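You operate a simulated robot arm through the tools that you are given. There is no shell and no other tool.

Carry out the task below with a simulated two-armed robot. There is one attempt and no reset: what you move stays moved.

Task
Stop the grey cabinet's run and set it to the white sign's current.
Fine: stop the run, then blue switch off, then set; yellow switch off and wide drawer shut.

Only the result counts: the job must be done as asked and must still hold three seconds after the hand-in. Knocking over, shifting, dropping, spilling or breaking anything else fails it.

Robot
Two 7-joint arms with two-finger parallel grippers on one trunk that stands fixed in place. Base frame: the origin is at the foot of the trunk, x ahead of it, y to its left, z up. Readings come in cm, degrees, newtons and seconds.
The left shoulder is at [10.6, 17.1, 118.8], the right one opposite. With the tool pointing down near the work surface each hand reaches from about 28 to 88 cm from the base axis, measured 20 degrees to its own side. Payload 4.4 kg a hand.
The tool frame of a hand sits at the grasp point between the pads (the TCP): z along the fingers, y along the line on which they close. The tips reach 2.3 cm beyond it. Largest opening 9.4 cm; finger width 3.8, thickness 1; the body of the gripper, 5.4 by 9.6 cm, starts 3.9 cm behind the TCP.
Orientation is told as [roll, pitch, yaw] about the base's x, y, z axes, in that order, counted from this pose: with the fingers straight down and closing along the base's y, the tool's x points along the base's -x, its y along +y and its z along -z.

Tools
- The arms move only by the tool play_rows. It takes "left_series", "right_series" or both (then of equal length, played together; a hand with none holds still); each is a list that holds one entry, the list of rows, each a list of 7 numbers: the shift along the tool's x, y, z in units of 250 mm (1.0 is 250 mm), then the turn, a rotation vector about the tool's x, y, z in units of 180 degrees (1.0 is 180 degrees), then the opening, from 0 (shut) to 1 (fully open). In form: [[[tx, ty, tz, ax, ay, az, gripper], ...]]. A call has 1 to 20 rows; each row is the pose to reach, as a shift and turn from the pose commanded when the call began, along the tool's axes at that moment. A call with a number of a shift or a turn outside -1 to 1 is refused whole. Each row takes 0.2 s and may step no farther than 5 cm and 8.6 degrees from the row before; otherwise, or with a gripper value out of range, the whole call is refused. Where a pose cannot be reached the arm comes as near as it can. A force on the tool above 40 N (or 10 N above the force at the start of the call, whichever is more), or a blocked arm, ends the call early, and 0.2 s more pass. Each finger travels about 7.2 cm/s and halts on what it meets, pressing with about 21 N; the grip force reading is that of the motor and also rises with nothing between the fingers. The clock runs only during rows and for 0.2 s after the last one: add rows that repeat a pose to give the fingers time. It gives the time, the measured TCP pose, the force on the tool (base axes), the opening and the grip force at its end, in the units of the frame above (readings bear some noise), with the torque about the TCP (base axes, N m) and any sound that the robot's microphone picked up, and new pictures: "pictures" is both (left out), scene, wrist or none (wrist: the cameras of the hands that moved).
- Cameras (640 x 400 px; columns grow to the right, rows downward): "scene" is now at [22.25, -5.97, 136.64]; the picture's right is [-0.55, -0.84, 0.00], its down [-0.22, 0.14, -0.97] and it looks along [0.81, -0.53, -0.26] (base axes); focal length 215 px, centre (320, 200). "left" rides on the left gripper at [8.7, -1.6, -7.4] in its tool frame; the picture's right is [0.18, 0.98, 0.00], its down [-0.58, 0.11, -0.81] and it looks along [-0.79, 0.15, 0.59] (tool axes); focal length 243 px, centre (320, 200). "right" rides on the right gripper at [8.6, 1.6, -7.5] in its tool frame; the picture's right is [-0.18, 0.98, 0.00], its down [-0.58, -0.11, -0.81] and it looks along [-0.79, -0.15, 0.59] (tool axes); focal length 243 px, centre (320, 200). There is no depth. A picture from a camera that has moved, and an enlarged one, comes with that camera's place and axes in the base frame and with its lens. The place of the scene camera against the robot may be out by one fixed shift of up to 2.5 cm in any direction.
- lift_body(by): moves the trunk up (or, below 0, down) by that many cm; the arms and the scene camera ride with it, the base frame stays. It gives what a move gives, with no picture.
- aim_head(pan, tilt): turns the head with the scene camera to pan (to the left, within 80 degrees either way) and tilt (down, from -29 to 69), counted from straight ahead of the robot (the tilt from the chest, where the trunk bows). It gives what a move gives, and a new picture of the scene camera.
- close_up(camera, box): a new picture of the part [left, top, right, bottom] of that camera's present view, enlarged. No time passes.
- job_done(): hands the job in; it is judged then, once.

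Nothing tells you positions but the pictures and the camera data. Unless the task says otherwise, let go and move clear before handing in.

The tools are called after ">>>" by a JSON object that holds its "name" and its "arguments". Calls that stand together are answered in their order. play_rows: Moves the arms, as the interface text tells. Its arguments: {"type":"object","properties":{"left_series":{"type":"array","items":{"type":"array","items":{"type":"array","items":{"type":"number"}}}},"right_series":{"type":"array","items":{"type":"array","items":{"type":"array","items":{"type":"number"}}}},"pictures":{"type":"string","enum":["both","scene","wrist","none"]}},"required":[]} The other tools are called the same way: lift_body (by) moves the trunk up or down; aim_head (pan, tilt) turns the head that bears the scene camera; close_up (camera, box) takes an enlarged picture of a part of a camera's view; job_done () hands the job in.

At the start:

```text
time: 0.0
left_tool_pos: [45.96, -0.25, 129.5]
left_tcp_rot: [0.0, 0.0, 0.1]
left_ft_force: [-0.3, 0.5, -0.1]
left_moment: [-0.01, 0.0, 0.0]
left_opening: 9.38
left_finger_force: 0.0
right_tool_pos: [33.18, -41.32, 128.87]
right_tcp_rot: [-0.1, 0.1, 0.0]
right_ft_force: [0.8, -0.1, 0.7]
right_moment: [0.0, -0.01, 0.01]
right_opening: 9.4
right_finger_force: 0.1
trunk travel left (down, up): [-20.0, 18.8]
head pan, tilt (commanded): [-33.1, 15.1]
```

scene: 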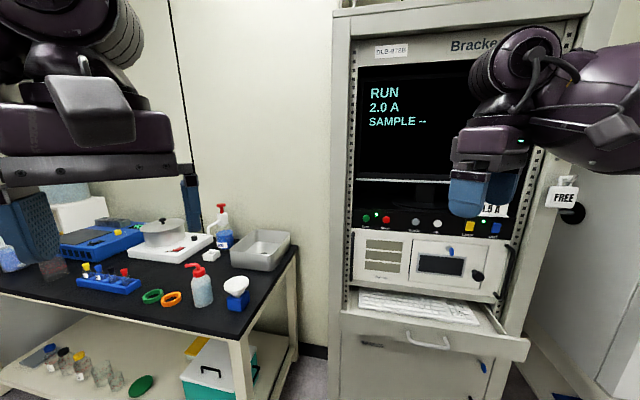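
right: 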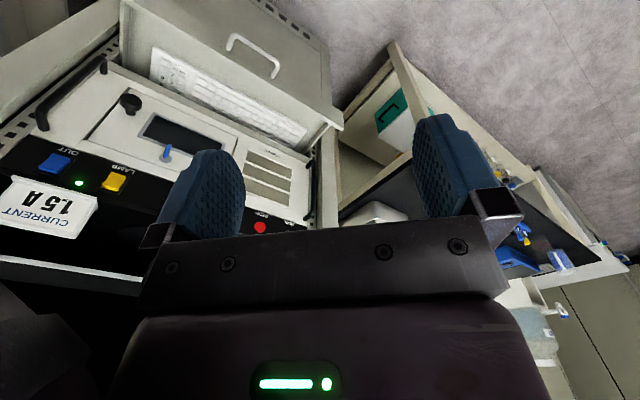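
left: 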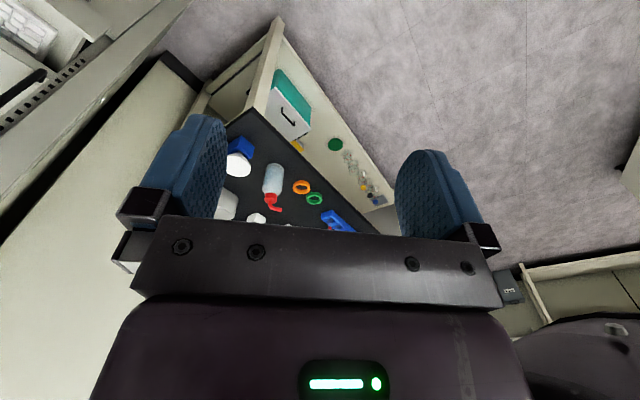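

The grey cabinet stands ahead and to the right, with a screen reading RUN 2.0 A, a black strip of buttons and switches under it, and an open drawer with a keyboard. I will enlarge the views first to read labels and signs.

>>> {"name": "close_up", "arguments": {"camera": "scene", "box": [340, 190, 530, 310]}}

>>> {"name": "close_up", "arguments": {"camera": "right", "box": [0, 80, 320, 280]}}

>>> {"name": "close_up", "arguments": {"camera": "scene", "box": [330, 0, 640, 194]}}

>>> {"name": "close_up", "arguments": {"camera": "scene", "box": [320, 250, 560, 400]}}

```text
3.33 times, centred on (435, 250) of scene
camera zoom: at [22.25, -5.97, 136.64], right [-0.55, -0.84, 0.0], down [-0.22, 0.14, -0.97], along [0.81, -0.53, -0.26], focal length 716 px, centre (-63, 33)
```

zoom: 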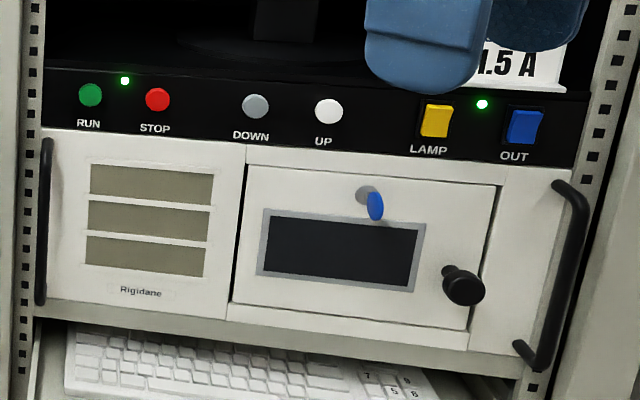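

```text
2.00 times, centred on (160, 180) of right
camera zoom: at [24.45, -39.74, 136.2], right [0.18, 0.98, 0.0], down [0.58, -0.11, 0.81], along [0.79, -0.15, -0.59], focal length 485 px, centre (640, 240)
```

zoom: 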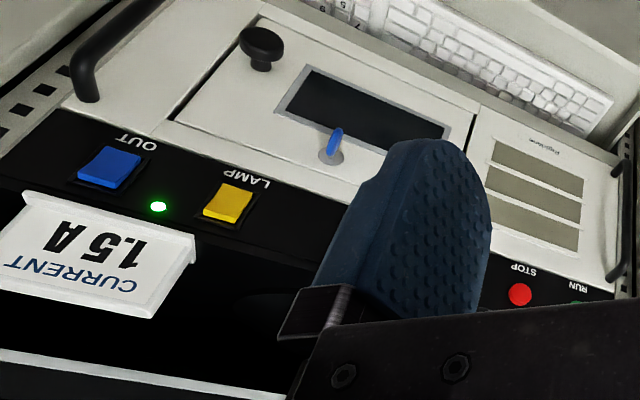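

```text
2.06 times, centred on (485, 97) of scene
camera zoom: at [22.25, -5.97, 136.64], right [-0.55, -0.84, 0.0], down [-0.22, 0.14, -0.97], along [0.81, -0.53, -0.26], focal length 443 px, centre (-20, 412)
```

zoom: 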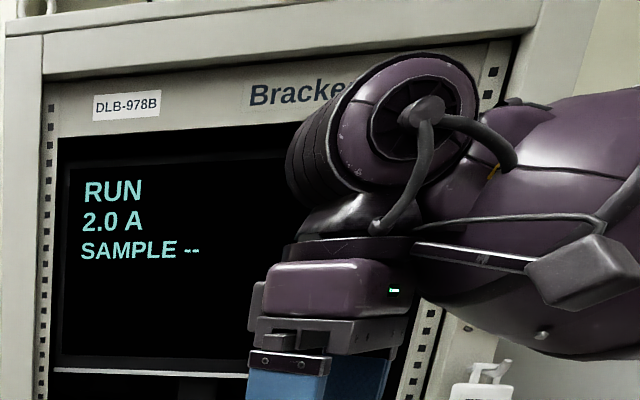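

```text
2.67 times, centred on (440, 325) of scene
camera zoom: at [22.25, -5.97, 136.64], right [-0.55, -0.84, 0.0], down [-0.22, 0.14, -0.97], along [0.81, -0.53, -0.26], focal length 573 px, centre (0, -133)
```

zoom: 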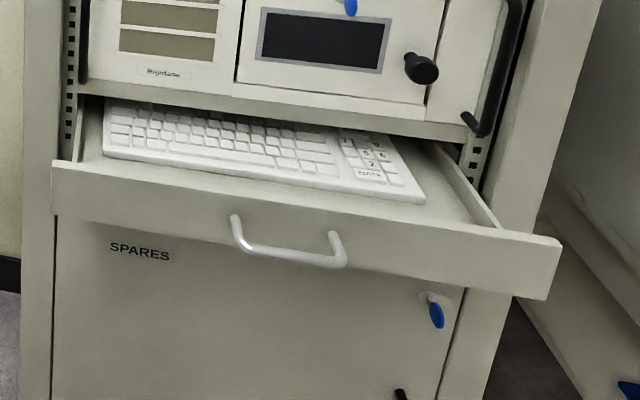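

The white sign on the shelf reads CURRENT 1.5 A, and the strip has RUN, STOP, DOWN, UP, LAMP (yellow) and OUT (blue). Next I enlarge the switches more and look around for other signs or cabinets.

>>> {"name": "close_up", "arguments": {"camera": "scene", "box": [455, 205, 519, 245]}}

>>> {"name": "close_up", "arguments": {"camera": "right", "box": [20, 135, 148, 215]}}

>>> {"name": "aim_head", "arguments": {"pan": -60, "tilt": 25}}

```text
10.00 times, centred on (487, 225) of scene
camera zoom: at [22.25, -5.97, 136.64], right [-0.55, -0.84, 0.0], down [-0.22, 0.14, -0.97], along [0.81, -0.53, -0.26], focal length 2148 px, centre (-1350, -50)
```

zoom: 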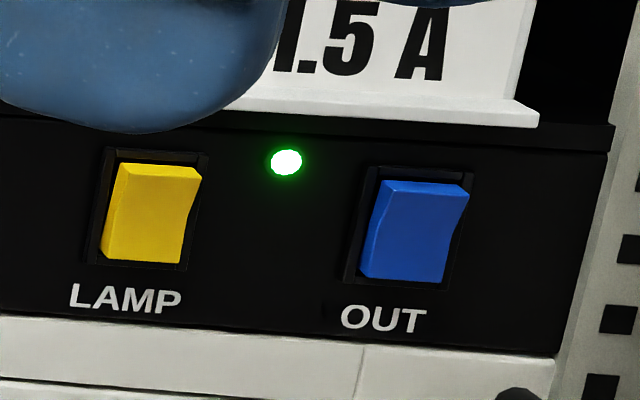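

```text
5.00 times, centred on (84, 175) of right
camera zoom: at [24.45, -39.74, 136.2], right [0.18, 0.98, 0.0], down [0.58, -0.11, 0.81], along [0.79, -0.15, -0.59], focal length 1213 px, centre (1500, 325)
```

zoom: 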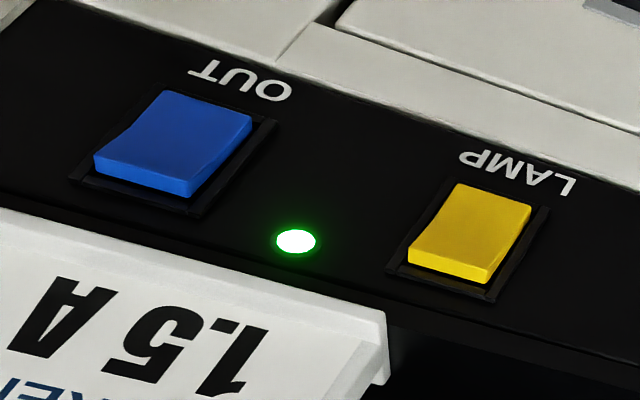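

```text
time: 0.9
left_tool_pos: [46.02, -0.23, 129.51]
left_tcp_rot: [0.1, 0.0, 0.1]
left_ft_force: [-0.1, -0.3, -0.4]
left_moment: [0.01, 0.0, 0.0]
left_opening: 9.42
left_finger_force: 0.1
right_tool_pos: [33.15, -41.34, 128.78]
right_tcp_rot: [0.0, 0.0, -0.1]
right_ft_force: [-0.2, -0.4, 0.7]
right_moment: [-0.01, 0.0, -0.01]
right_opening: 9.42
right_finger_force: 0.0
trunk travel left (down, up): [-20.0, 18.8]
head pan, tilt (commanded): [-60.0, 25.0]
camera scene: at [19.03, -8.86, 135.04], right [-0.87, -0.5, 0.0], down [-0.21, 0.37, -0.91], along [0.45, -0.78, -0.42], focal length 215 px, centre (320, 200)
```

scene: 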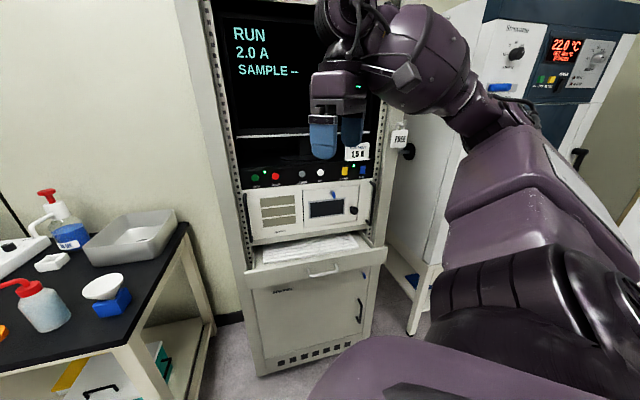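

The strip's two rockers look alike from here, and the neighbour on the right is a separate oven, so the white 1.5 A sign is the only one that counts. I will turn the right hand toward the cabinet and bring its camera in front of the switches to check how they stand.

>>> {"name": "play_rows", "arguments": {"right_series": [[[-0.004, -0.0935, 0.0345, 0.0083, -0.0248, 0.0248, 0.8], [-0.008, -0.187, 0.069, 0.0166, -0.0496, 0.0496, 0.6], [-0.012, -0.2805, 0.1035, 0.0249, -0.0743, 0.0743, 0.4], [-0.016, -0.374, 0.138, 0.0332, -0.0991, 0.0991, 0.2], [-0.02, -0.4675, 0.1725, 0.0415, -0.1239, 0.1239, 0], [-0.024, -0.561, 0.207, 0.0498, -0.1487, 0.1487, 0], [-0.028, -0.6545, 0.2415, 0.0581, -0.1734, 0.1734, 0], [-0.032, -0.748, 0.276, 0.0664, -0.1982, 0.1982, 0]]]}}

```text
time: 2.7
left_tool_pos: [45.82, -0.27, 129.53]
left_tcp_rot: [0.0, -0.1, 0.1]
left_ft_force: [-0.2, 0.6, 0.2]
left_moment: [0.02, -0.02, 0.0]
left_opening: 9.38
left_finger_force: 0.1
right_tool_pos: [33.83, -60.15, 121.88]
right_tcp_rot: [0.0, -37.2, -37.0]
right_ft_force: [0.5, -0.9, 0.1]
right_moment: [0.0, -0.01, 0.06]
right_opening: 0.01
right_finger_force: 21.0
trunk travel left (down, up): [-20.0, 18.8]
head pan, tilt (commanded): [-60.0, 25.0]
camera scene: at [19.01, -8.88, 135.04], right [-0.87, -0.5, 0.0], down [-0.21, 0.37, -0.91], along [0.45, -0.78, -0.42], focal length 215 px, centre (320, 200)
camera right: at [25.73, -52.01, 122.57], right [0.71, 0.7, 0.11], down [-0.08, -0.07, 0.99], along [0.7, -0.71, 0.01], focal length 243 px, centre (320, 200)
```

scene: 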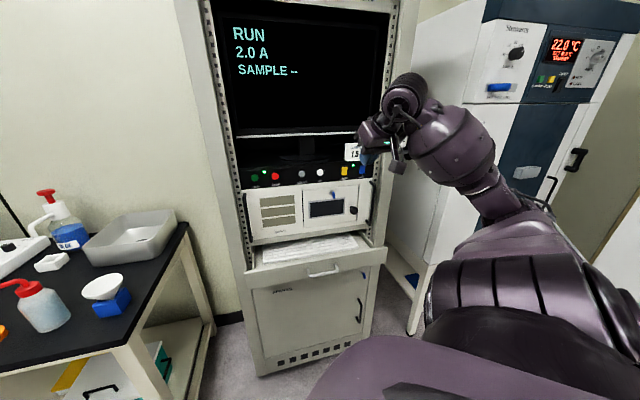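
right: 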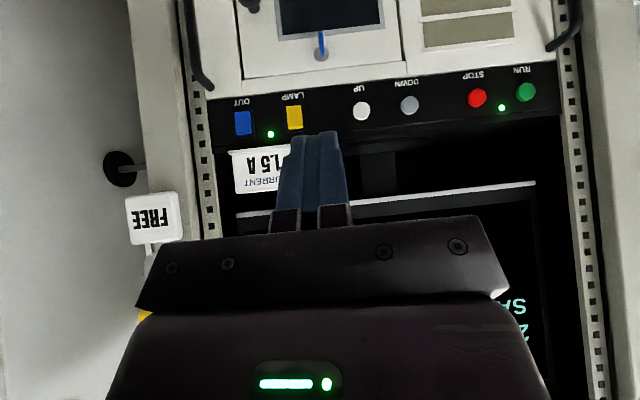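

This view puts the strip at height about z=111.5 with STOP near (64.2, -59.6) and OUT near (42.0, -81.5), so the face runs at about -45 degrees. I enlarge the switches here to read their state.

>>> {"name": "close_up", "arguments": {"camera": "right", "box": [216, 85, 312, 145]}}

>>> {"name": "close_up", "arguments": {"camera": "right", "box": [340, 70, 548, 200]}}

>>> {"name": "close_up", "arguments": {"camera": "scene", "box": [320, 130, 400, 180]}}

```text
6.67 times, centred on (264, 115) of right
camera zoom: at [25.73, -52.01, 122.57], right [0.71, 0.7, 0.11], down [-0.08, -0.07, 0.99], along [0.7, -0.71, 0.01], focal length 1618 px, centre (693, 767)
```

zoom: 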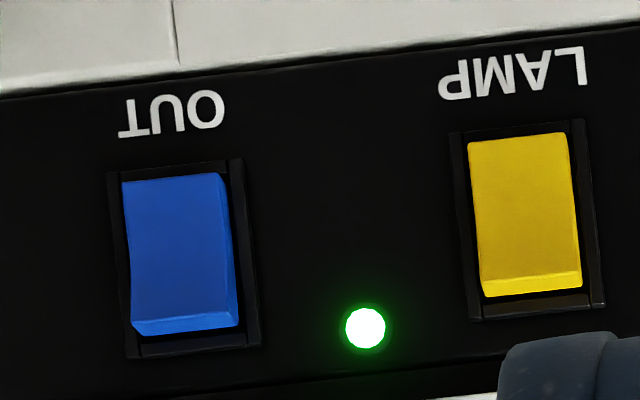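

```text
3.08 times, centred on (444, 135) of right
camera zoom: at [25.73, -52.01, 122.57], right [0.71, 0.7, 0.11], down [-0.08, -0.07, 0.99], along [0.7, -0.71, 0.01], focal length 746 px, centre (-62, 400)
```

zoom: 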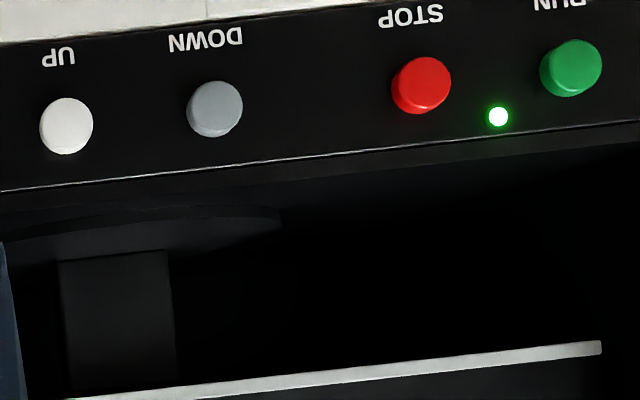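

```text
8.00 times, centred on (360, 155) of scene
camera zoom: at [19.01, -8.88, 135.04], right [-0.87, -0.5, 0.0], down [-0.21, 0.37, -0.91], along [0.45, -0.78, -0.42], focal length 1718 px, centre (0, 560)
```

zoom: 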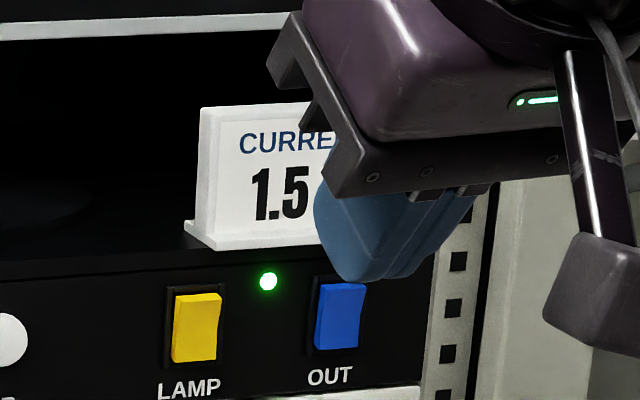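

Both rockers seem to stand with their lower half in and upper half out; I will settle that with a closer view later. Now I turn the right hand horizontal, facing the strip at yaw -45 with the fingers' width level, and stop about 16 cm in front of STOP.

>>> {"name": "play_rows", "arguments": {"right_series": [[[0, 0.0602, 0.0376, -0.0141, -0.0188, 0.0343, 0], [-0.001, 0.1204, 0.0751, -0.0283, -0.0376, 0.0686, 0], [-0.001, 0.1806, 0.1127, -0.0424, -0.0564, 0.103, 0], [-0.001, 0.2409, 0.1503, -0.0566, -0.0751, 0.1373, 0], [-0.0015, 0.3011, 0.1879, -0.0707, -0.0939, 0.1716, 0], [-0.002, 0.3613, 0.2254, -0.0849, -0.1127, 0.2059, 0], [-0.002, 0.4215, 0.263, -0.099, -0.1315, 0.2403, 0], [-0.002, 0.4817, 0.3006, -0.1131, -0.1503, 0.2746, 0], [-0.003, 0.5419, 0.3381, -0.1273, -0.1691, 0.3089, 0], [-0.003, 0.6021, 0.3757, -0.1414, -0.1879, 0.3432, 0], [-0.003, 0.6624, 0.4133, -0.1556, -0.2066, 0.3775, 0], [-0.004, 0.7226, 0.4509, -0.1697, -0.2254, 0.4119, 0], [-0.004, 0.7828, 0.4884, -0.1839, -0.2442, 0.4462, 0], [-0.004, 0.843, 0.526, -0.198, -0.263, 0.4805, 0], [-0.004, 0.843, 0.526, -0.198, -0.263, 0.4805, 0]]]}}

>>> {"name": "aim_head", "arguments": {"pan": -42, "tilt": 22}}

```text
time: 6.1
left_tool_pos: [45.95, -0.21, 129.2]
left_tcp_rot: [-0.2, 0.1, 0.1]
left_ft_force: [-0.3, -0.8, 0.3]
left_moment: [0.01, -0.01, 0.02]
left_opening: 9.4
left_finger_force: 0.0
right_tool_pos: [50.79, -51.05, 109.46]
right_tcp_rot: [86.0, 4.5, -140.6]
right_ft_force: [-0.1, 0.1, -0.1]
right_moment: [0.0, -0.01, 0.01]
right_opening: 0.01
right_finger_force: 21.0
right hand out of reach, approached as far as the arm can: row 10, 11, 12, 13, 14
trunk travel left (down, up): [-20.0, 18.8]
head pan, tilt (commanded): [-60.0, 25.0]
stopped in row 15 (right hand): the arm was blocked; the commanded pose is now the measured one
camera scene: at [19.08, -8.85, 135.0], right [-0.87, -0.5, 0.0], down [-0.21, 0.37, -0.91], along [0.45, -0.78, -0.42], focal length 215 px, centre (320, 200)
camera right: at [52.67, -40.1, 112.23], right [-0.16, -0.22, 0.96], down [-0.96, 0.26, -0.1], along [-0.23, -0.94, -0.25], focal length 243 px, centre (320, 200)
```

scene: 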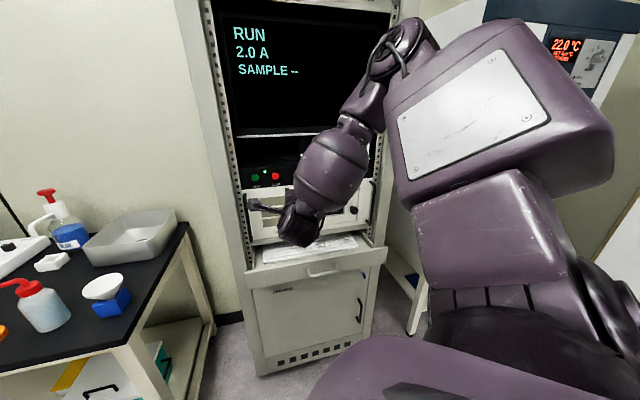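
right: 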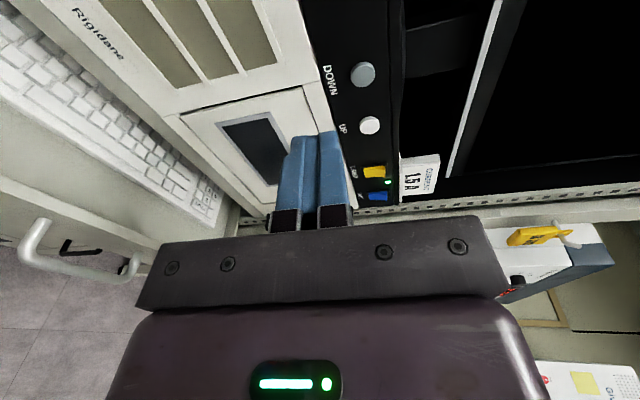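

```text
time: 6.9
left_tool_pos: [45.93, -0.15, 129.44]
left_tcp_rot: [-0.1, 0.0, 0.2]
left_ft_force: [0.1, 0.8, 0.3]
left_moment: [0.03, 0.01, -0.02]
left_opening: 9.39
left_finger_force: 0.1
right_tool_pos: [50.69, -51.03, 109.65]
right_tcp_rot: [86.1, 4.7, -140.7]
right_ft_force: [0.4, -0.2, -0.9]
right_moment: [0.0, -0.02, 0.02]
right_opening: 0.0
right_finger_force: 21.0
trunk travel left (down, up): [-20.0, 18.8]
head pan, tilt (commanded): [-42.0, 22.0]
camera scene: at [21.33, -7.09, 135.51], right [-0.67, -0.74, 0.0], down [-0.28, 0.25, -0.93], along [0.69, -0.62, -0.37], focal length 215 px, centre (320, 200)
```

scene: 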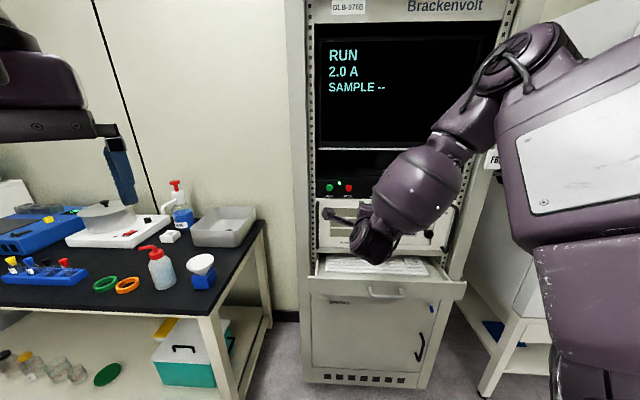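

That roll runs into a joint limit, so I return to the camera-below grasp orientation, yaw -45 with the fingers tilted 30 degrees downward, which still gives a small leading edge for pressing. The hand stops about 12 cm in front of STOP.

>>> {"name": "play_rows", "arguments": {"right_series": [[[0.0123, 0.0054, 0.0094, 0.0075, 0.0103, -0.0403, 0], [0.0246, 0.0108, 0.0188, 0.0151, 0.0207, -0.0807, 0], [0.0369, 0.0162, 0.0282, 0.0226, 0.031, -0.121, 0], [0.0492, 0.0215, 0.0375, 0.0302, 0.0414, -0.1614, 0], [0.0615, 0.0269, 0.0469, 0.0377, 0.0517, -0.2017, 0], [0.0738, 0.0323, 0.0563, 0.0453, 0.0621, -0.2421, 0], [0.0862, 0.0377, 0.0657, 0.0528, 0.0724, -0.2824, 0], [0.0985, 0.0431, 0.0751, 0.0604, 0.0828, -0.3227, 0], [0.1108, 0.0485, 0.0845, 0.0679, 0.0931, -0.3631, 0], [0.1231, 0.0538, 0.0938, 0.0754, 0.1034, -0.4034, 0], [0.1354, 0.0592, 0.1032, 0.083, 0.1138, -0.4438, 0], [0.1477, 0.0646, 0.1126, 0.0905, 0.1241, -0.4841, 0], [0.16, 0.07, 0.122, 0.0981, 0.1345, -0.5244, 0], [0.16, 0.07, 0.122, 0.0981, 0.1345, -0.5244, 0]]]}}

```text
time: 9.9
left_tool_pos: [45.89, -0.28, 129.45]
left_tcp_rot: [0.0, 0.0, 0.1]
left_ft_force: [0.5, 0.0, -0.4]
left_moment: [-0.01, 0.02, 0.0]
left_opening: 9.43
left_finger_force: 0.0
right_tool_pos: [55.66, -51.14, 111.48]
right_tcp_rot: [-0.3, -59.8, -44.6]
right_ft_force: [-0.1, -0.8, -0.4]
right_moment: [-0.03, -0.03, -0.01]
right_opening: 0.0
right_finger_force: 21.0
trunk travel left (down, up): [-20.0, 18.8]
head pan, tilt (commanded): [-42.0, 22.0]
camera scene: at [21.31, -7.11, 135.52], right [-0.67, -0.74, 0.0], down [-0.28, 0.25, -0.93], along [0.69, -0.62, -0.37], focal length 215 px, centre (320, 200)
camera right: at [49.21, -42.38, 107.6], right [0.76, 0.63, 0.16], down [-0.36, 0.21, 0.91], along [0.54, -0.75, 0.39], focal length 243 px, centre (320, 200)
```

scene: 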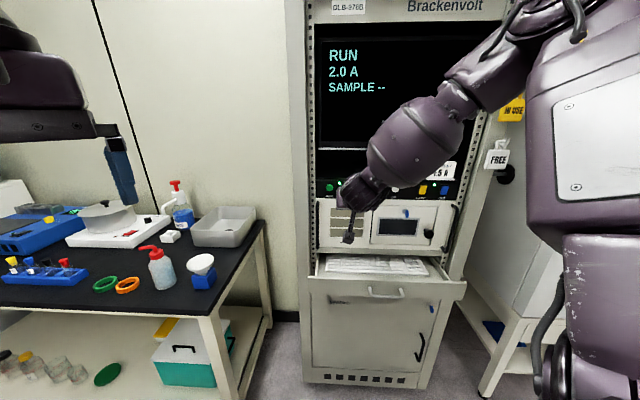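
right: 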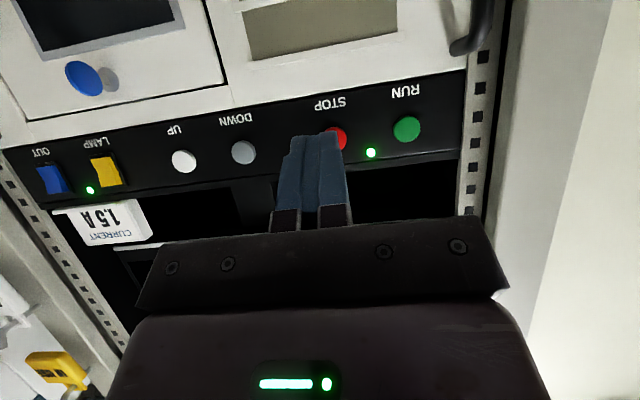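

My estimates from this view match: the fingers line up with STOP, about 9.5 cm short of it. I move in to within a centimetre.

>>> {"name": "play_rows", "arguments": {"right_series": [[[-0.0402, 0, 0.0691, 0, 0, 0, 0], [-0.0805, 0, 0.1383, 0, 0, 0, 0], [-0.1207, 0, 0.2074, 0, 0, 0, 0], [-0.151, 0, 0.2593, 0, 0, 0, 0], [-0.171, 0, 0.2939, 0, 0, 0, 0], [-0.171, 0, 0.2939, 0, 0, 0, 0]]]}}

```text
time: 11.3
left_tool_pos: [45.86, -0.15, 129.41]
left_tcp_rot: [-0.2, 0.0, 0.0]
left_ft_force: [-1.0, -1.0, 0.3]
left_moment: [-0.02, -0.01, -0.04]
left_opening: 9.42
left_finger_force: 0.0
right_tool_pos: [61.79, -57.05, 111.53]
right_tcp_rot: [-0.2, -60.0, -44.8]
right_ft_force: [0.4, -0.6, -0.5]
right_moment: [0.02, 0.04, -0.02]
right_opening: 0.0
right_finger_force: 20.8
trunk travel left (down, up): [-20.0, 18.8]
head pan, tilt (commanded): [-42.0, 22.0]
camera scene: at [21.31, -7.08, 135.52], right [-0.67, -0.74, 0.0], down [-0.28, 0.25, -0.93], along [0.69, -0.62, -0.37], focal length 215 px, centre (320, 200)
camera right: at [55.26, -48.33, 107.61], right [0.76, 0.63, 0.16], down [-0.36, 0.21, 0.91], along [0.54, -0.75, 0.39], focal length 243 px, centre (320, 200)
```

scene: 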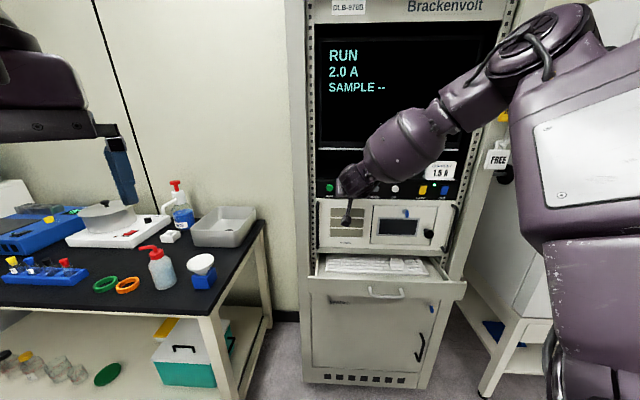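
right: 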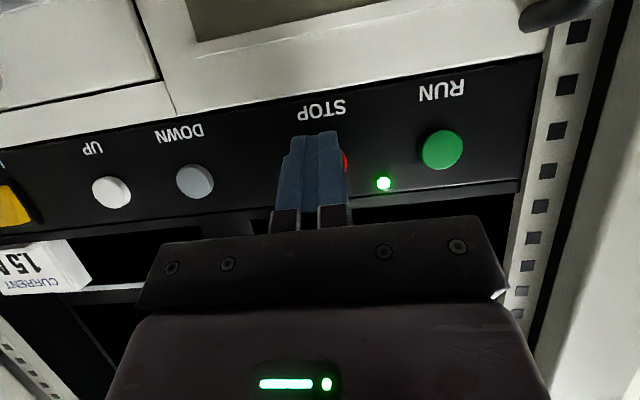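

The tips cover STOP with about a centimetre left. I press forward in small steps and watch the force and the screen.

>>> {"name": "play_rows", "arguments": {"right_series": [[[-0.008, 0, 0.0139, 0, 0, 0, 0], [-0.014, 0, 0.0242, 0, 0, 0, 0], [-0.02, 0, 0.0346, 0, 0, 0, 0], [-0.026, 0, 0.045, 0, 0, 0, 0], [-0.032, 0, 0.0554, 0, 0, 0, 0]]]}}

```text
time: 12.6
left_tool_pos: [45.6, -0.03, 129.74]
left_tcp_rot: [-0.1, -0.2, 0.1]
left_ft_force: [-0.2, 0.0, -0.1]
left_moment: [0.0, 0.0, 0.0]
left_opening: 9.41
left_finger_force: 0.0
right_tool_pos: [62.64, -57.78, 111.49]
right_tcp_rot: [-0.1, -59.6, -44.7]
right_ft_force: [-20.2, 14.6, 5.4]
right_moment: [-0.24, -0.12, -0.11]
right_opening: 0.0
right_finger_force: 20.6
trunk travel left (down, up): [-20.0, 18.8]
head pan, tilt (commanded): [-42.0, 22.0]
heard: click
stopped in row 5 (right hand): the force on the tool passed its limit at 43 N (the readings are from after the stop); the commanded pose is now the measured one
camera scene: at [20.98, -6.92, 135.62], right [-0.67, -0.74, 0.0], down [-0.28, 0.25, -0.93], along [0.69, -0.62, -0.37], focal length 215 px, centre (320, 200)
camera right: at [55.94, -49.03, 107.68], right [0.76, 0.63, 0.16], down [-0.36, 0.2, 0.91], along [0.54, -0.75, 0.38], focal length 243 px, centre (320, 200)
```

scene: 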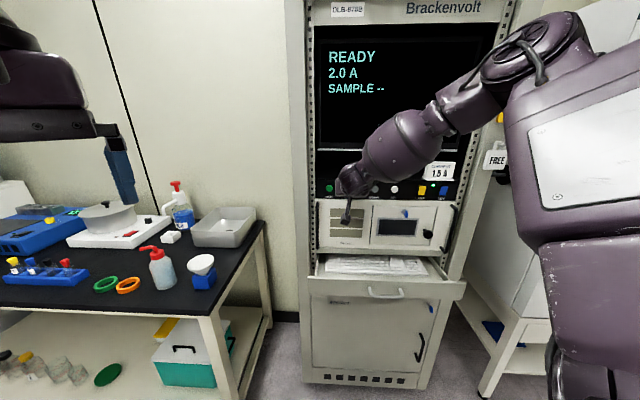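
right: 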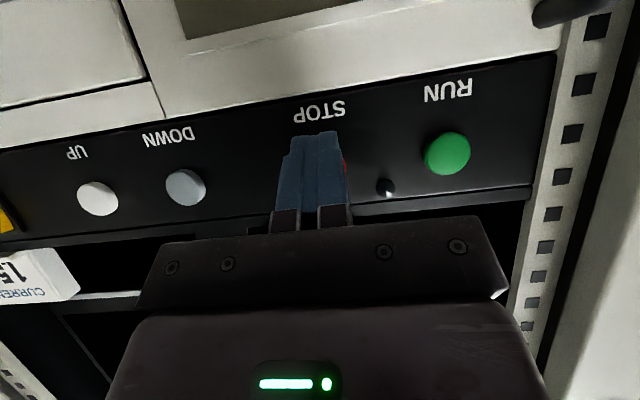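

STOP clicked: the screen now reads READY and the run light is out. I back off and move along the strip toward the yellow switch to see both rockers closely.

>>> {"name": "play_rows", "arguments": {"right_series": [[[0.0835, 0, -0.1423, 0, 0, 0, 0], [0.167, 0, -0.2846, 0, 0, 0, 0], [0.167, -0.18, -0.2846, 0, 0, 0, 0], [0.167, -0.36, -0.2846, 0, 0, 0, 0], [0.167, -0.54, -0.2846, 0, 0, 0, 0], [0.167, -0.72, -0.2846, 0, 0, 0, 0], [0.167, -0.88, -0.2846, 0, 0, 0, 0], [0.167, -0.96, -0.2846, 0, 0, 0, 0], [0.167, -0.96, -0.2846, 0, 0, 0, 0]]]}}

>>> {"name": "close_up", "arguments": {"camera": "right", "box": [160, 80, 480, 280]}}

```text
time: 14.6
left_tool_pos: [45.93, -0.27, 129.39]
left_tcp_rot: [0.0, 0.0, 0.1]
left_ft_force: [-0.1, 0.6, 0.2]
left_moment: [0.01, -0.03, 0.02]
left_opening: 9.39
left_finger_force: 0.0
right_tool_pos: [39.95, -69.31, 111.18]
right_tcp_rot: [0.0, -59.5, -44.7]
right_ft_force: [0.7, 0.2, -0.4]
right_moment: [0.01, -0.02, 0.03]
right_opening: 0.02
right_finger_force: 21.1
trunk travel left (down, up): [-20.0, 18.8]
head pan, tilt (commanded): [-42.0, 22.0]
camera scene: at [21.31, -7.16, 135.51], right [-0.67, -0.74, 0.0], down [-0.28, 0.25, -0.93], along [0.69, -0.62, -0.37], focal length 215 px, centre (320, 200)
camera right: at [33.39, -60.57, 107.45], right [0.76, 0.63, 0.16], down [-0.36, 0.2, 0.91], along [0.54, -0.75, 0.38], focal length 243 px, centre (320, 200)
```

scene: 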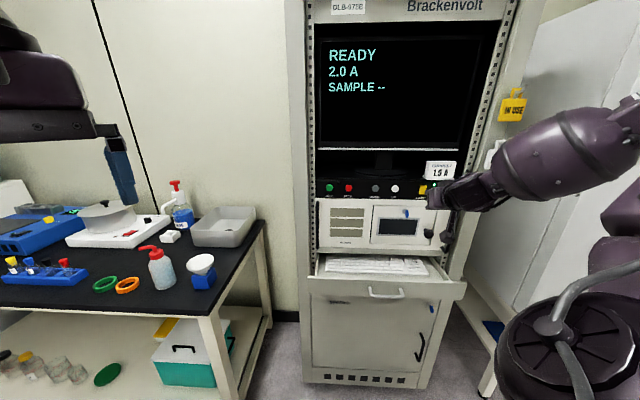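
right: 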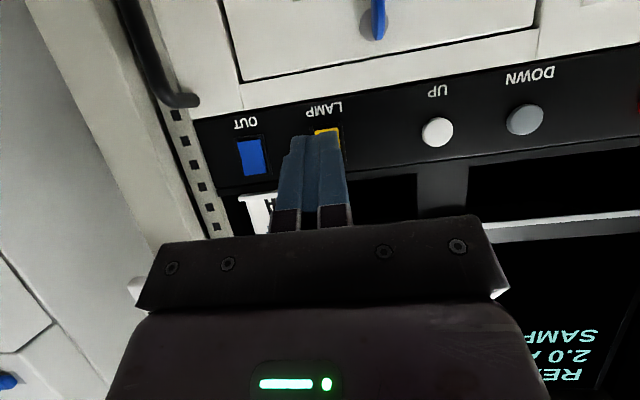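

```text
2.00 times, centred on (320, 180) of right
camera zoom: at [33.39, -60.57, 107.45], right [0.76, 0.63, 0.16], down [-0.36, 0.2, 0.91], along [0.54, -0.75, 0.38], focal length 485 px, centre (320, 240)
```

zoom: 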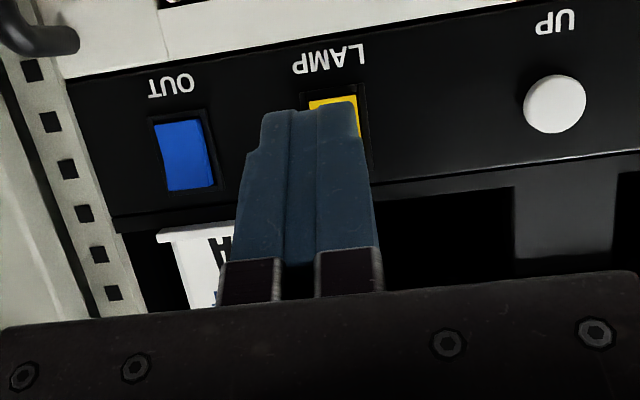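

The screen still shows 2.0 A and both rockers are near. I enlarge the blue one to see which half stands out.

>>> {"name": "close_up", "arguments": {"camera": "right", "box": [220, 120, 284, 160]}}

>>> {"name": "close_up", "arguments": {"camera": "scene", "box": [400, 160, 464, 200]}}

```text
10.00 times, centred on (252, 140) of right
camera zoom: at [33.39, -60.57, 107.45], right [0.76, 0.63, 0.16], down [-0.36, 0.2, 0.91], along [0.54, -0.75, 0.38], focal length 2426 px, centre (1000, 800)
```

zoom: 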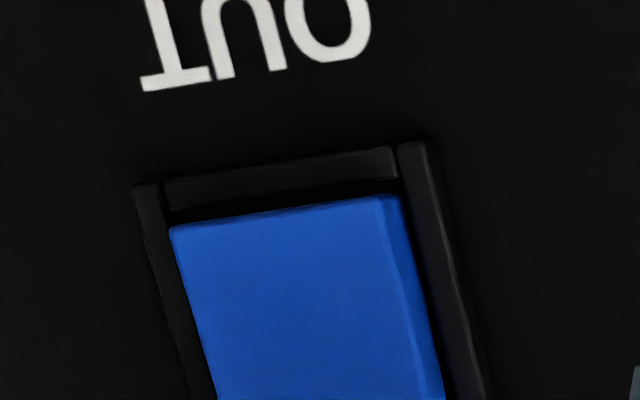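

```text
10.00 times, centred on (432, 180) of scene
camera zoom: at [21.31, -7.16, 135.51], right [-0.67, -0.74, 0.0], down [-0.28, 0.25, -0.93], along [0.69, -0.62, -0.37], focal length 2148 px, centre (-800, 400)
```

zoom: 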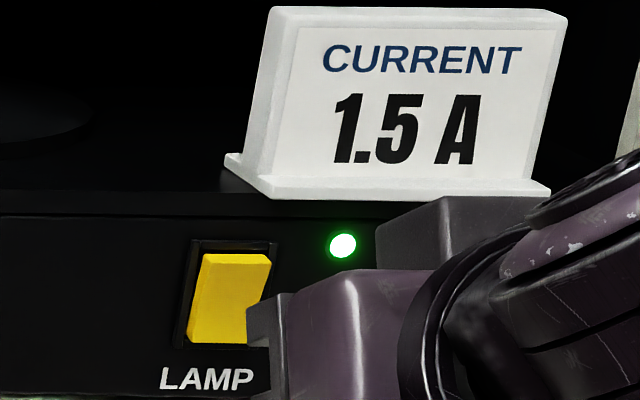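

I need the whole blue rocker in view.

>>> {"name": "close_up", "arguments": {"camera": "right", "box": [212, 130, 292, 180]}}

```text
8.00 times, centred on (252, 155) of right
camera zoom: at [33.39, -60.57, 107.45], right [0.76, 0.63, 0.16], down [-0.36, 0.2, 0.91], along [0.54, -0.75, 0.38], focal length 1941 px, centre (864, 560)
```

zoom: 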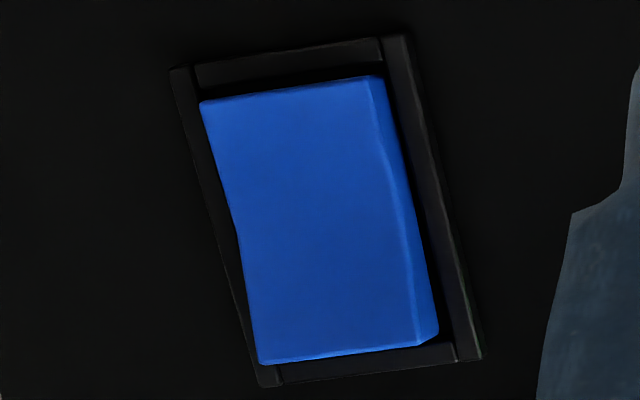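

Seen upside down here, the blue rocker's upper end stands out and its lower end is in, so pressing the upper half throws it. I line up with OUT slightly high and move in to about 1.5 cm.

>>> {"name": "play_rows", "arguments": {"right_series": [[[-0.0138, -0.1434, -0.0082, 0, 0, 0, 0], [-0.0276, -0.2868, -0.0164, 0, 0, 0, 0], [-0.0276, -0.2868, -0.0164, 0, 0, 0, 0], [-0.0648, -0.2868, 0.0468, 0, 0, 0, 0], [-0.102, -0.2868, 0.11, 0, 0, 0, 0], [-0.1392, -0.2868, 0.1732, 0, 0, 0, 0], [-0.1392, -0.2868, 0.1732, 0, 0, 0, 0]]]}}

>>> {"name": "close_up", "arguments": {"camera": "right", "box": [220, 80, 420, 205]}}

```text
time: 16.2
left_tool_pos: [45.93, -0.25, 129.49]
left_tcp_rot: [-0.1, -0.3, 0.1]
left_ft_force: [-0.1, 0.3, -0.6]
left_moment: [-0.01, 0.02, 0.02]
left_opening: 9.43
left_finger_force: 0.2
right_tool_pos: [38.87, -78.1, 112.06]
right_tcp_rot: [-0.2, -59.4, -44.6]
right_ft_force: [0.0, -0.3, -0.3]
right_moment: [0.04, 0.03, -0.01]
right_opening: 0.0
right_finger_force: 21.1
trunk travel left (down, up): [-20.0, 18.8]
head pan, tilt (commanded): [-42.0, 22.0]
camera scene: at [21.28, -7.06, 135.53], right [-0.67, -0.74, 0.0], down [-0.28, 0.25, -0.93], along [0.69, -0.62, -0.37], focal length 215 px, centre (320, 200)
camera right: at [32.32, -69.41, 108.31], right [0.76, 0.63, 0.16], down [-0.36, 0.2, 0.91], along [0.54, -0.75, 0.38], focal length 243 px, centre (320, 200)
```

scene: 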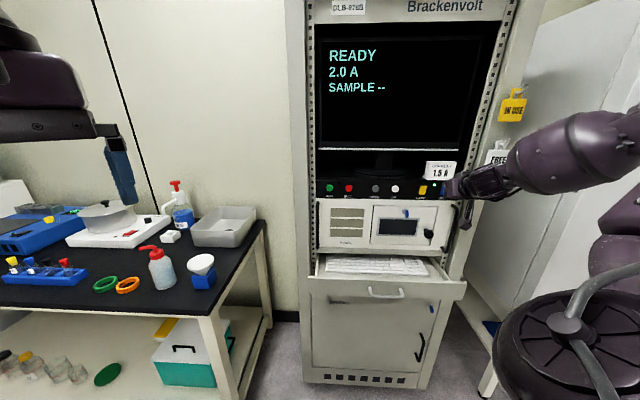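
right: 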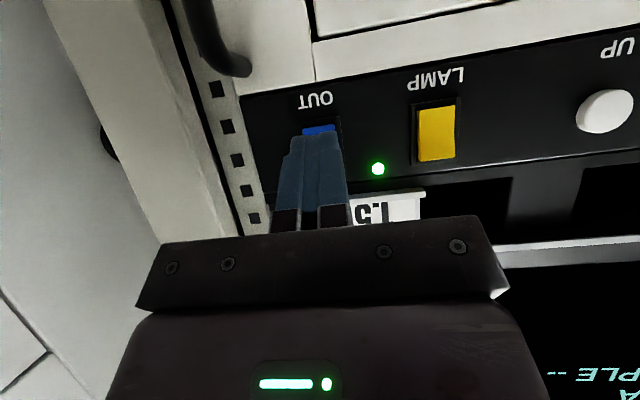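

```text
3.20 times, centred on (320, 142) of right
camera zoom: at [32.32, -69.41, 108.31], right [0.76, 0.63, 0.16], down [-0.36, 0.2, 0.91], along [0.54, -0.75, 0.38], focal length 776 px, centre (320, 384)
```

zoom: 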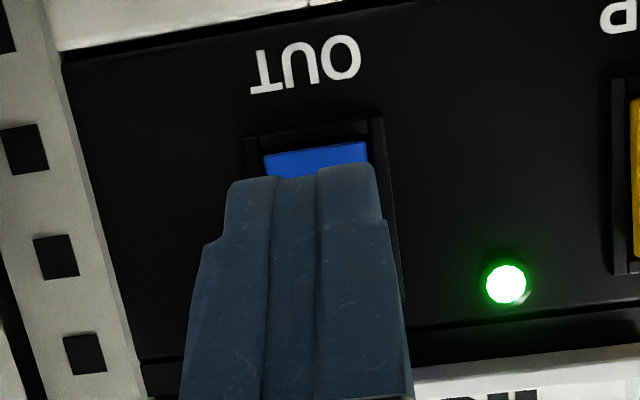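

The tips overlie the blue rocker's upper half. I press in small steps until it clicks or the force limit stops me.

>>> {"name": "play_rows", "arguments": {"right_series": [[[-0.0122, 0, 0.0207, 0, 0, 0, 0], [-0.0203, 0, 0.0345, 0, 0, 0, 0], [-0.0264, 0, 0.0448, 0, 0, 0, 0], [-0.0325, 0, 0.0551, 0, 0, 0, 0], [-0.0386, 0, 0.0655, 0, 0, 0, 0], [-0.0447, 0, 0.0758, 0, 0, 0, 0]]]}}

>>> {"name": "close_up", "arguments": {"camera": "right", "box": [220, 80, 420, 205]}}

```text
time: 17.6
left_tool_pos: [45.55, 0.19, 129.57]
left_tcp_rot: [-0.2, -0.2, 0.0]
left_ft_force: [0.5, 0.4, 0.1]
left_moment: [0.0, 0.0, 0.01]
left_opening: 9.4
left_finger_force: 0.0
right_tool_pos: [40.06, -79.19, 112.11]
right_tcp_rot: [-0.1, -59.1, -44.6]
right_ft_force: [-17.2, 17.9, 8.2]
right_moment: [-0.18, -0.3, 0.02]
right_opening: 0.0
right_finger_force: 21.2
trunk travel left (down, up): [-20.0, 18.8]
head pan, tilt (commanded): [-42.0, 22.0]
stopped in row 6 (right hand): the force on the tool passed its limit at 44 N (the readings are from after the stop); the commanded pose is now the measured one
camera scene: at [21.03, -6.78, 135.61], right [-0.67, -0.74, 0.0], down [-0.28, 0.25, -0.93], along [0.69, -0.62, -0.37], focal length 215 px, centre (320, 200)
camera right: at [33.41, -70.5, 108.33], right [0.76, 0.63, 0.16], down [-0.36, 0.2, 0.91], along [0.55, -0.75, 0.38], focal length 243 px, centre (320, 200)
```

scene: 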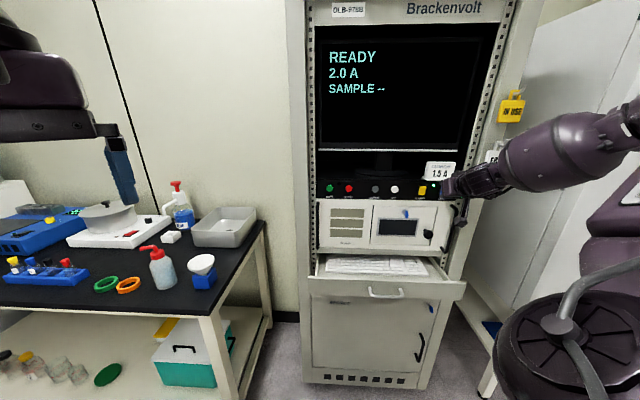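
right: 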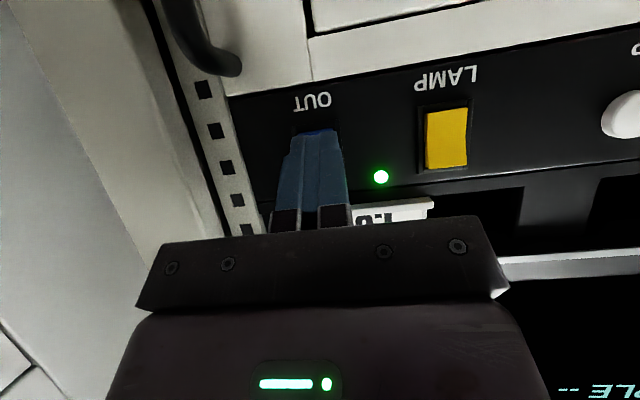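

```text
3.20 times, centred on (320, 142) of right
camera zoom: at [33.41, -70.5, 108.33], right [0.76, 0.63, 0.16], down [-0.36, 0.2, 0.91], along [0.55, -0.75, 0.38], focal length 776 px, centre (320, 384)
```

zoom: 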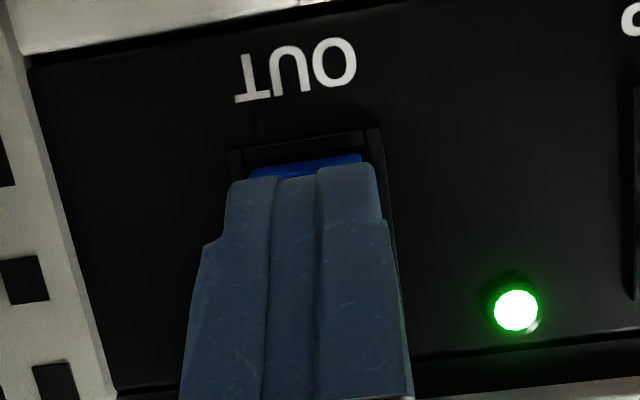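

No click and the light is unchanged, with over 40 N reached, so I may be on the rim rather than the rocker. I enlarge the scene view to check the contact.

>>> {"name": "close_up", "arguments": {"camera": "scene", "box": [410, 165, 474, 205]}}

```text
10.00 times, centred on (442, 185) of scene
camera zoom: at [21.03, -6.78, 135.61], right [-0.67, -0.74, 0.0], down [-0.28, 0.25, -0.93], along [0.69, -0.62, -0.37], focal length 2148 px, centre (-900, 350)
```

zoom: 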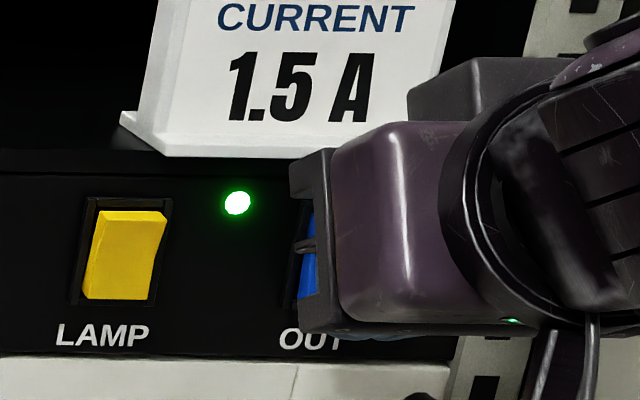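

I back off a little to see whether the rocker moved.

>>> {"name": "play_rows", "arguments": {"right_series": [[[0.04, 0, -0.0689, 0, 0, 0, 0], [0.0812, 0.04, -0.1378, 0, 0, 0, 0], [0.0812, 0.16, -0.1378, 0, 0, 0, 0], [0.0812, 0.28, -0.1378, 0, 0, 0, 0], [0.0812, 0.28, -0.1378, 0, 0, 0, 0]]]}}

>>> {"name": "close_up", "arguments": {"camera": "right", "box": [190, 100, 350, 200]}}

>>> {"name": "close_up", "arguments": {"camera": "scene", "box": [410, 165, 474, 205]}}

```text
time: 18.8
left_tool_pos: [46.04, -0.17, 129.56]
left_tcp_rot: [-0.1, -0.1, 0.0]
left_ft_force: [-0.4, 0.1, -0.3]
left_moment: [-0.01, 0.02, 0.02]
left_opening: 9.42
left_finger_force: 0.0
right_tool_pos: [42.38, -71.78, 111.79]
right_tcp_rot: [-0.2, -59.0, -44.5]
right_ft_force: [0.5, -0.5, 0.9]
right_moment: [0.02, 0.02, 0.0]
right_opening: 0.01
right_finger_force: 20.7
trunk travel left (down, up): [-20.0, 18.8]
head pan, tilt (commanded): [-42.0, 22.0]
camera scene: at [21.31, -7.08, 135.52], right [-0.67, -0.74, 0.0], down [-0.28, 0.25, -0.93], along [0.69, -0.62, -0.37], focal length 215 px, centre (320, 200)
camera right: at [35.79, -63.04, 108.04], right [0.76, 0.63, 0.16], down [-0.35, 0.2, 0.91], along [0.55, -0.75, 0.37], focal length 243 px, centre (320, 200)
```

scene: 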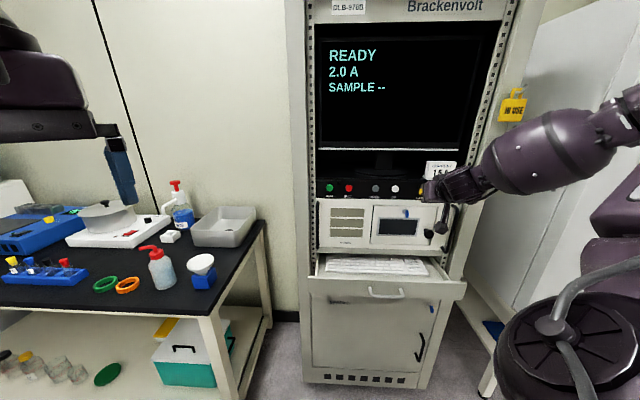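
right: 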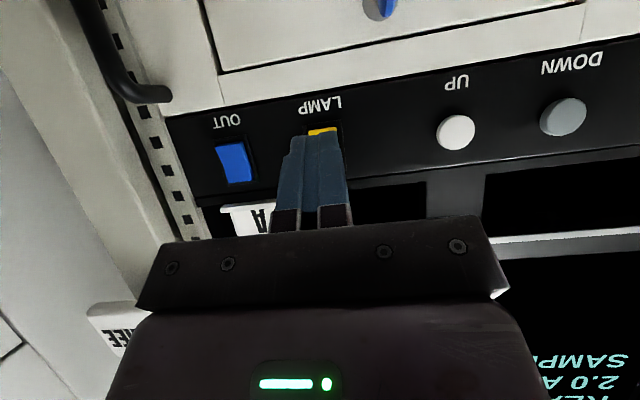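

```text
4.00 times, centred on (270, 150) of right
camera zoom: at [35.79, -63.04, 108.04], right [0.76, 0.63, 0.16], down [-0.35, 0.2, 0.91], along [0.55, -0.75, 0.37], focal length 970 px, centre (520, 400)
```

zoom: 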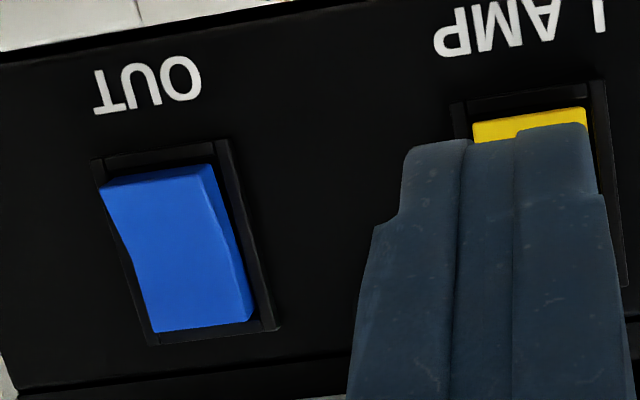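

```text
10.00 times, centred on (442, 185) of scene
camera zoom: at [21.31, -7.08, 135.52], right [-0.67, -0.74, 0.0], down [-0.28, 0.25, -0.93], along [0.69, -0.62, -0.37], focal length 2148 px, centre (-900, 350)
```

zoom: 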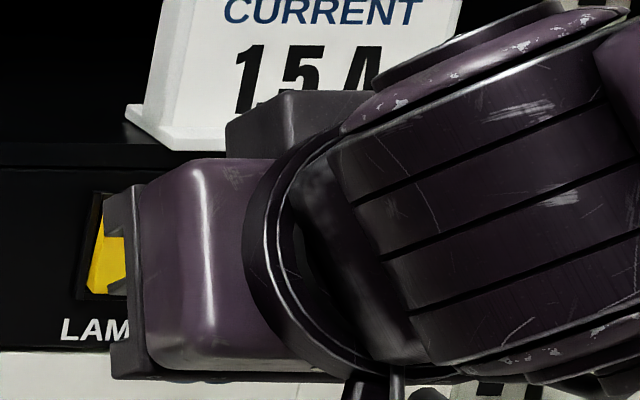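

The blue rocker did flip: its lower end now stands out and it stays there. I shift left to check the light and the yellow switch.

>>> {"name": "play_rows", "arguments": {"right_series": [[[0, 0.12, 0, 0, 0, 0, 0], [0, 0.26, 0, 0, 0, 0, 0], [0, 0.26, 0, 0, 0, 0, 0]]]}}

>>> {"name": "close_up", "arguments": {"camera": "right", "box": [110, 100, 310, 225]}}

>>> {"name": "close_up", "arguments": {"camera": "scene", "box": [400, 150, 480, 200]}}

```text
time: 19.6
left_tool_pos: [46.02, -0.17, 129.4]
left_tcp_rot: [-0.2, -0.1, 0.1]
left_ft_force: [0.1, -0.2, -0.9]
left_moment: [0.01, 0.01, -0.01]
left_opening: 9.43
left_finger_force: 0.0
right_tool_pos: [46.95, -67.15, 111.62]
right_tcp_rot: [0.0, -58.9, -44.6]
right_ft_force: [0.4, -0.5, 0.9]
right_moment: [-0.01, -0.01, 0.0]
right_opening: 0.0
right_finger_force: 21.0
trunk travel left (down, up): [-20.0, 18.8]
head pan, tilt (commanded): [-42.0, 22.0]
camera scene: at [21.28, -7.08, 135.53], right [-0.67, -0.74, 0.0], down [-0.28, 0.25, -0.93], along [0.69, -0.62, -0.37], focal length 215 px, centre (320, 200)
camera right: at [40.35, -58.39, 108.07], right [0.76, 0.63, 0.16], down [-0.35, 0.2, 0.91], along [0.55, -0.75, 0.37], focal length 243 px, centre (320, 200)
```

scene: 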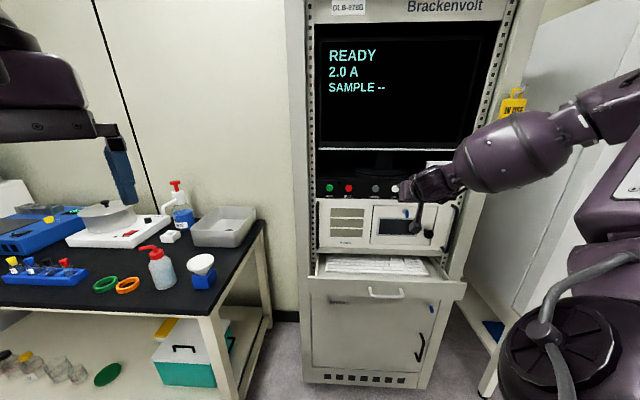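
right: 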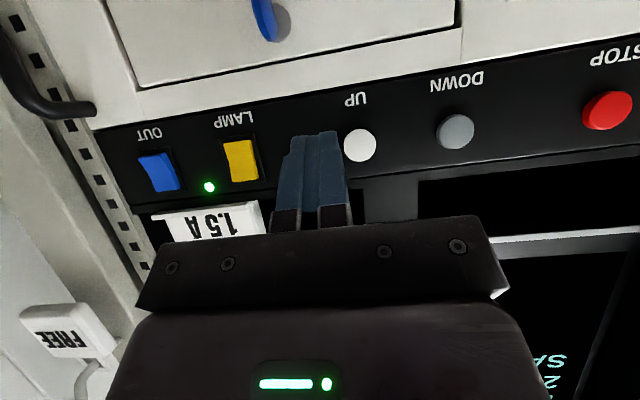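

```text
3.20 times, centred on (210, 162) of right
camera zoom: at [40.35, -58.39, 108.07], right [0.76, 0.63, 0.16], down [-0.35, 0.2, 0.91], along [0.55, -0.75, 0.37], focal length 776 px, centre (672, 320)
```

zoom: 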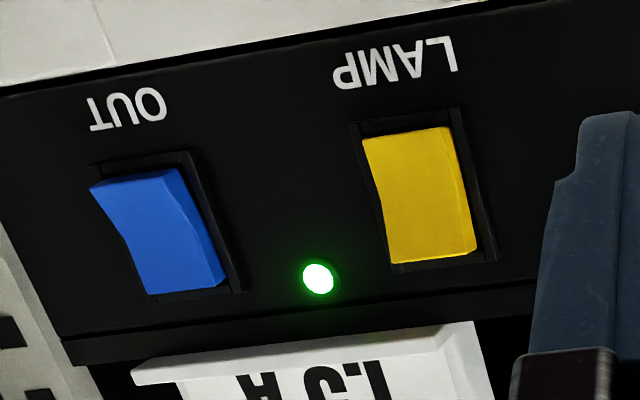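

```text
8.00 times, centred on (440, 175) of scene
camera zoom: at [21.28, -7.08, 135.53], right [-0.67, -0.74, 0.0], down [-0.28, 0.25, -0.93], along [0.69, -0.62, -0.37], focal length 1718 px, centre (-640, 400)
```

zoom: 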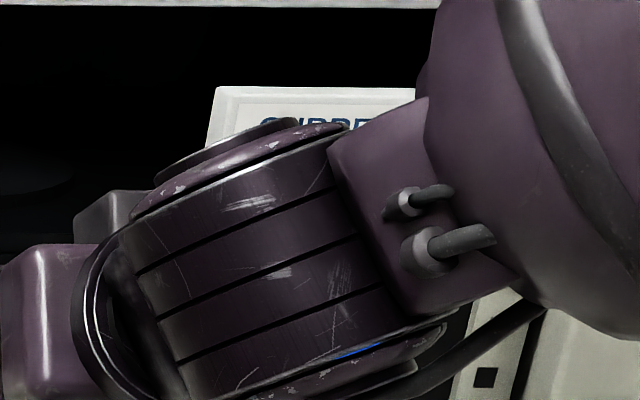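

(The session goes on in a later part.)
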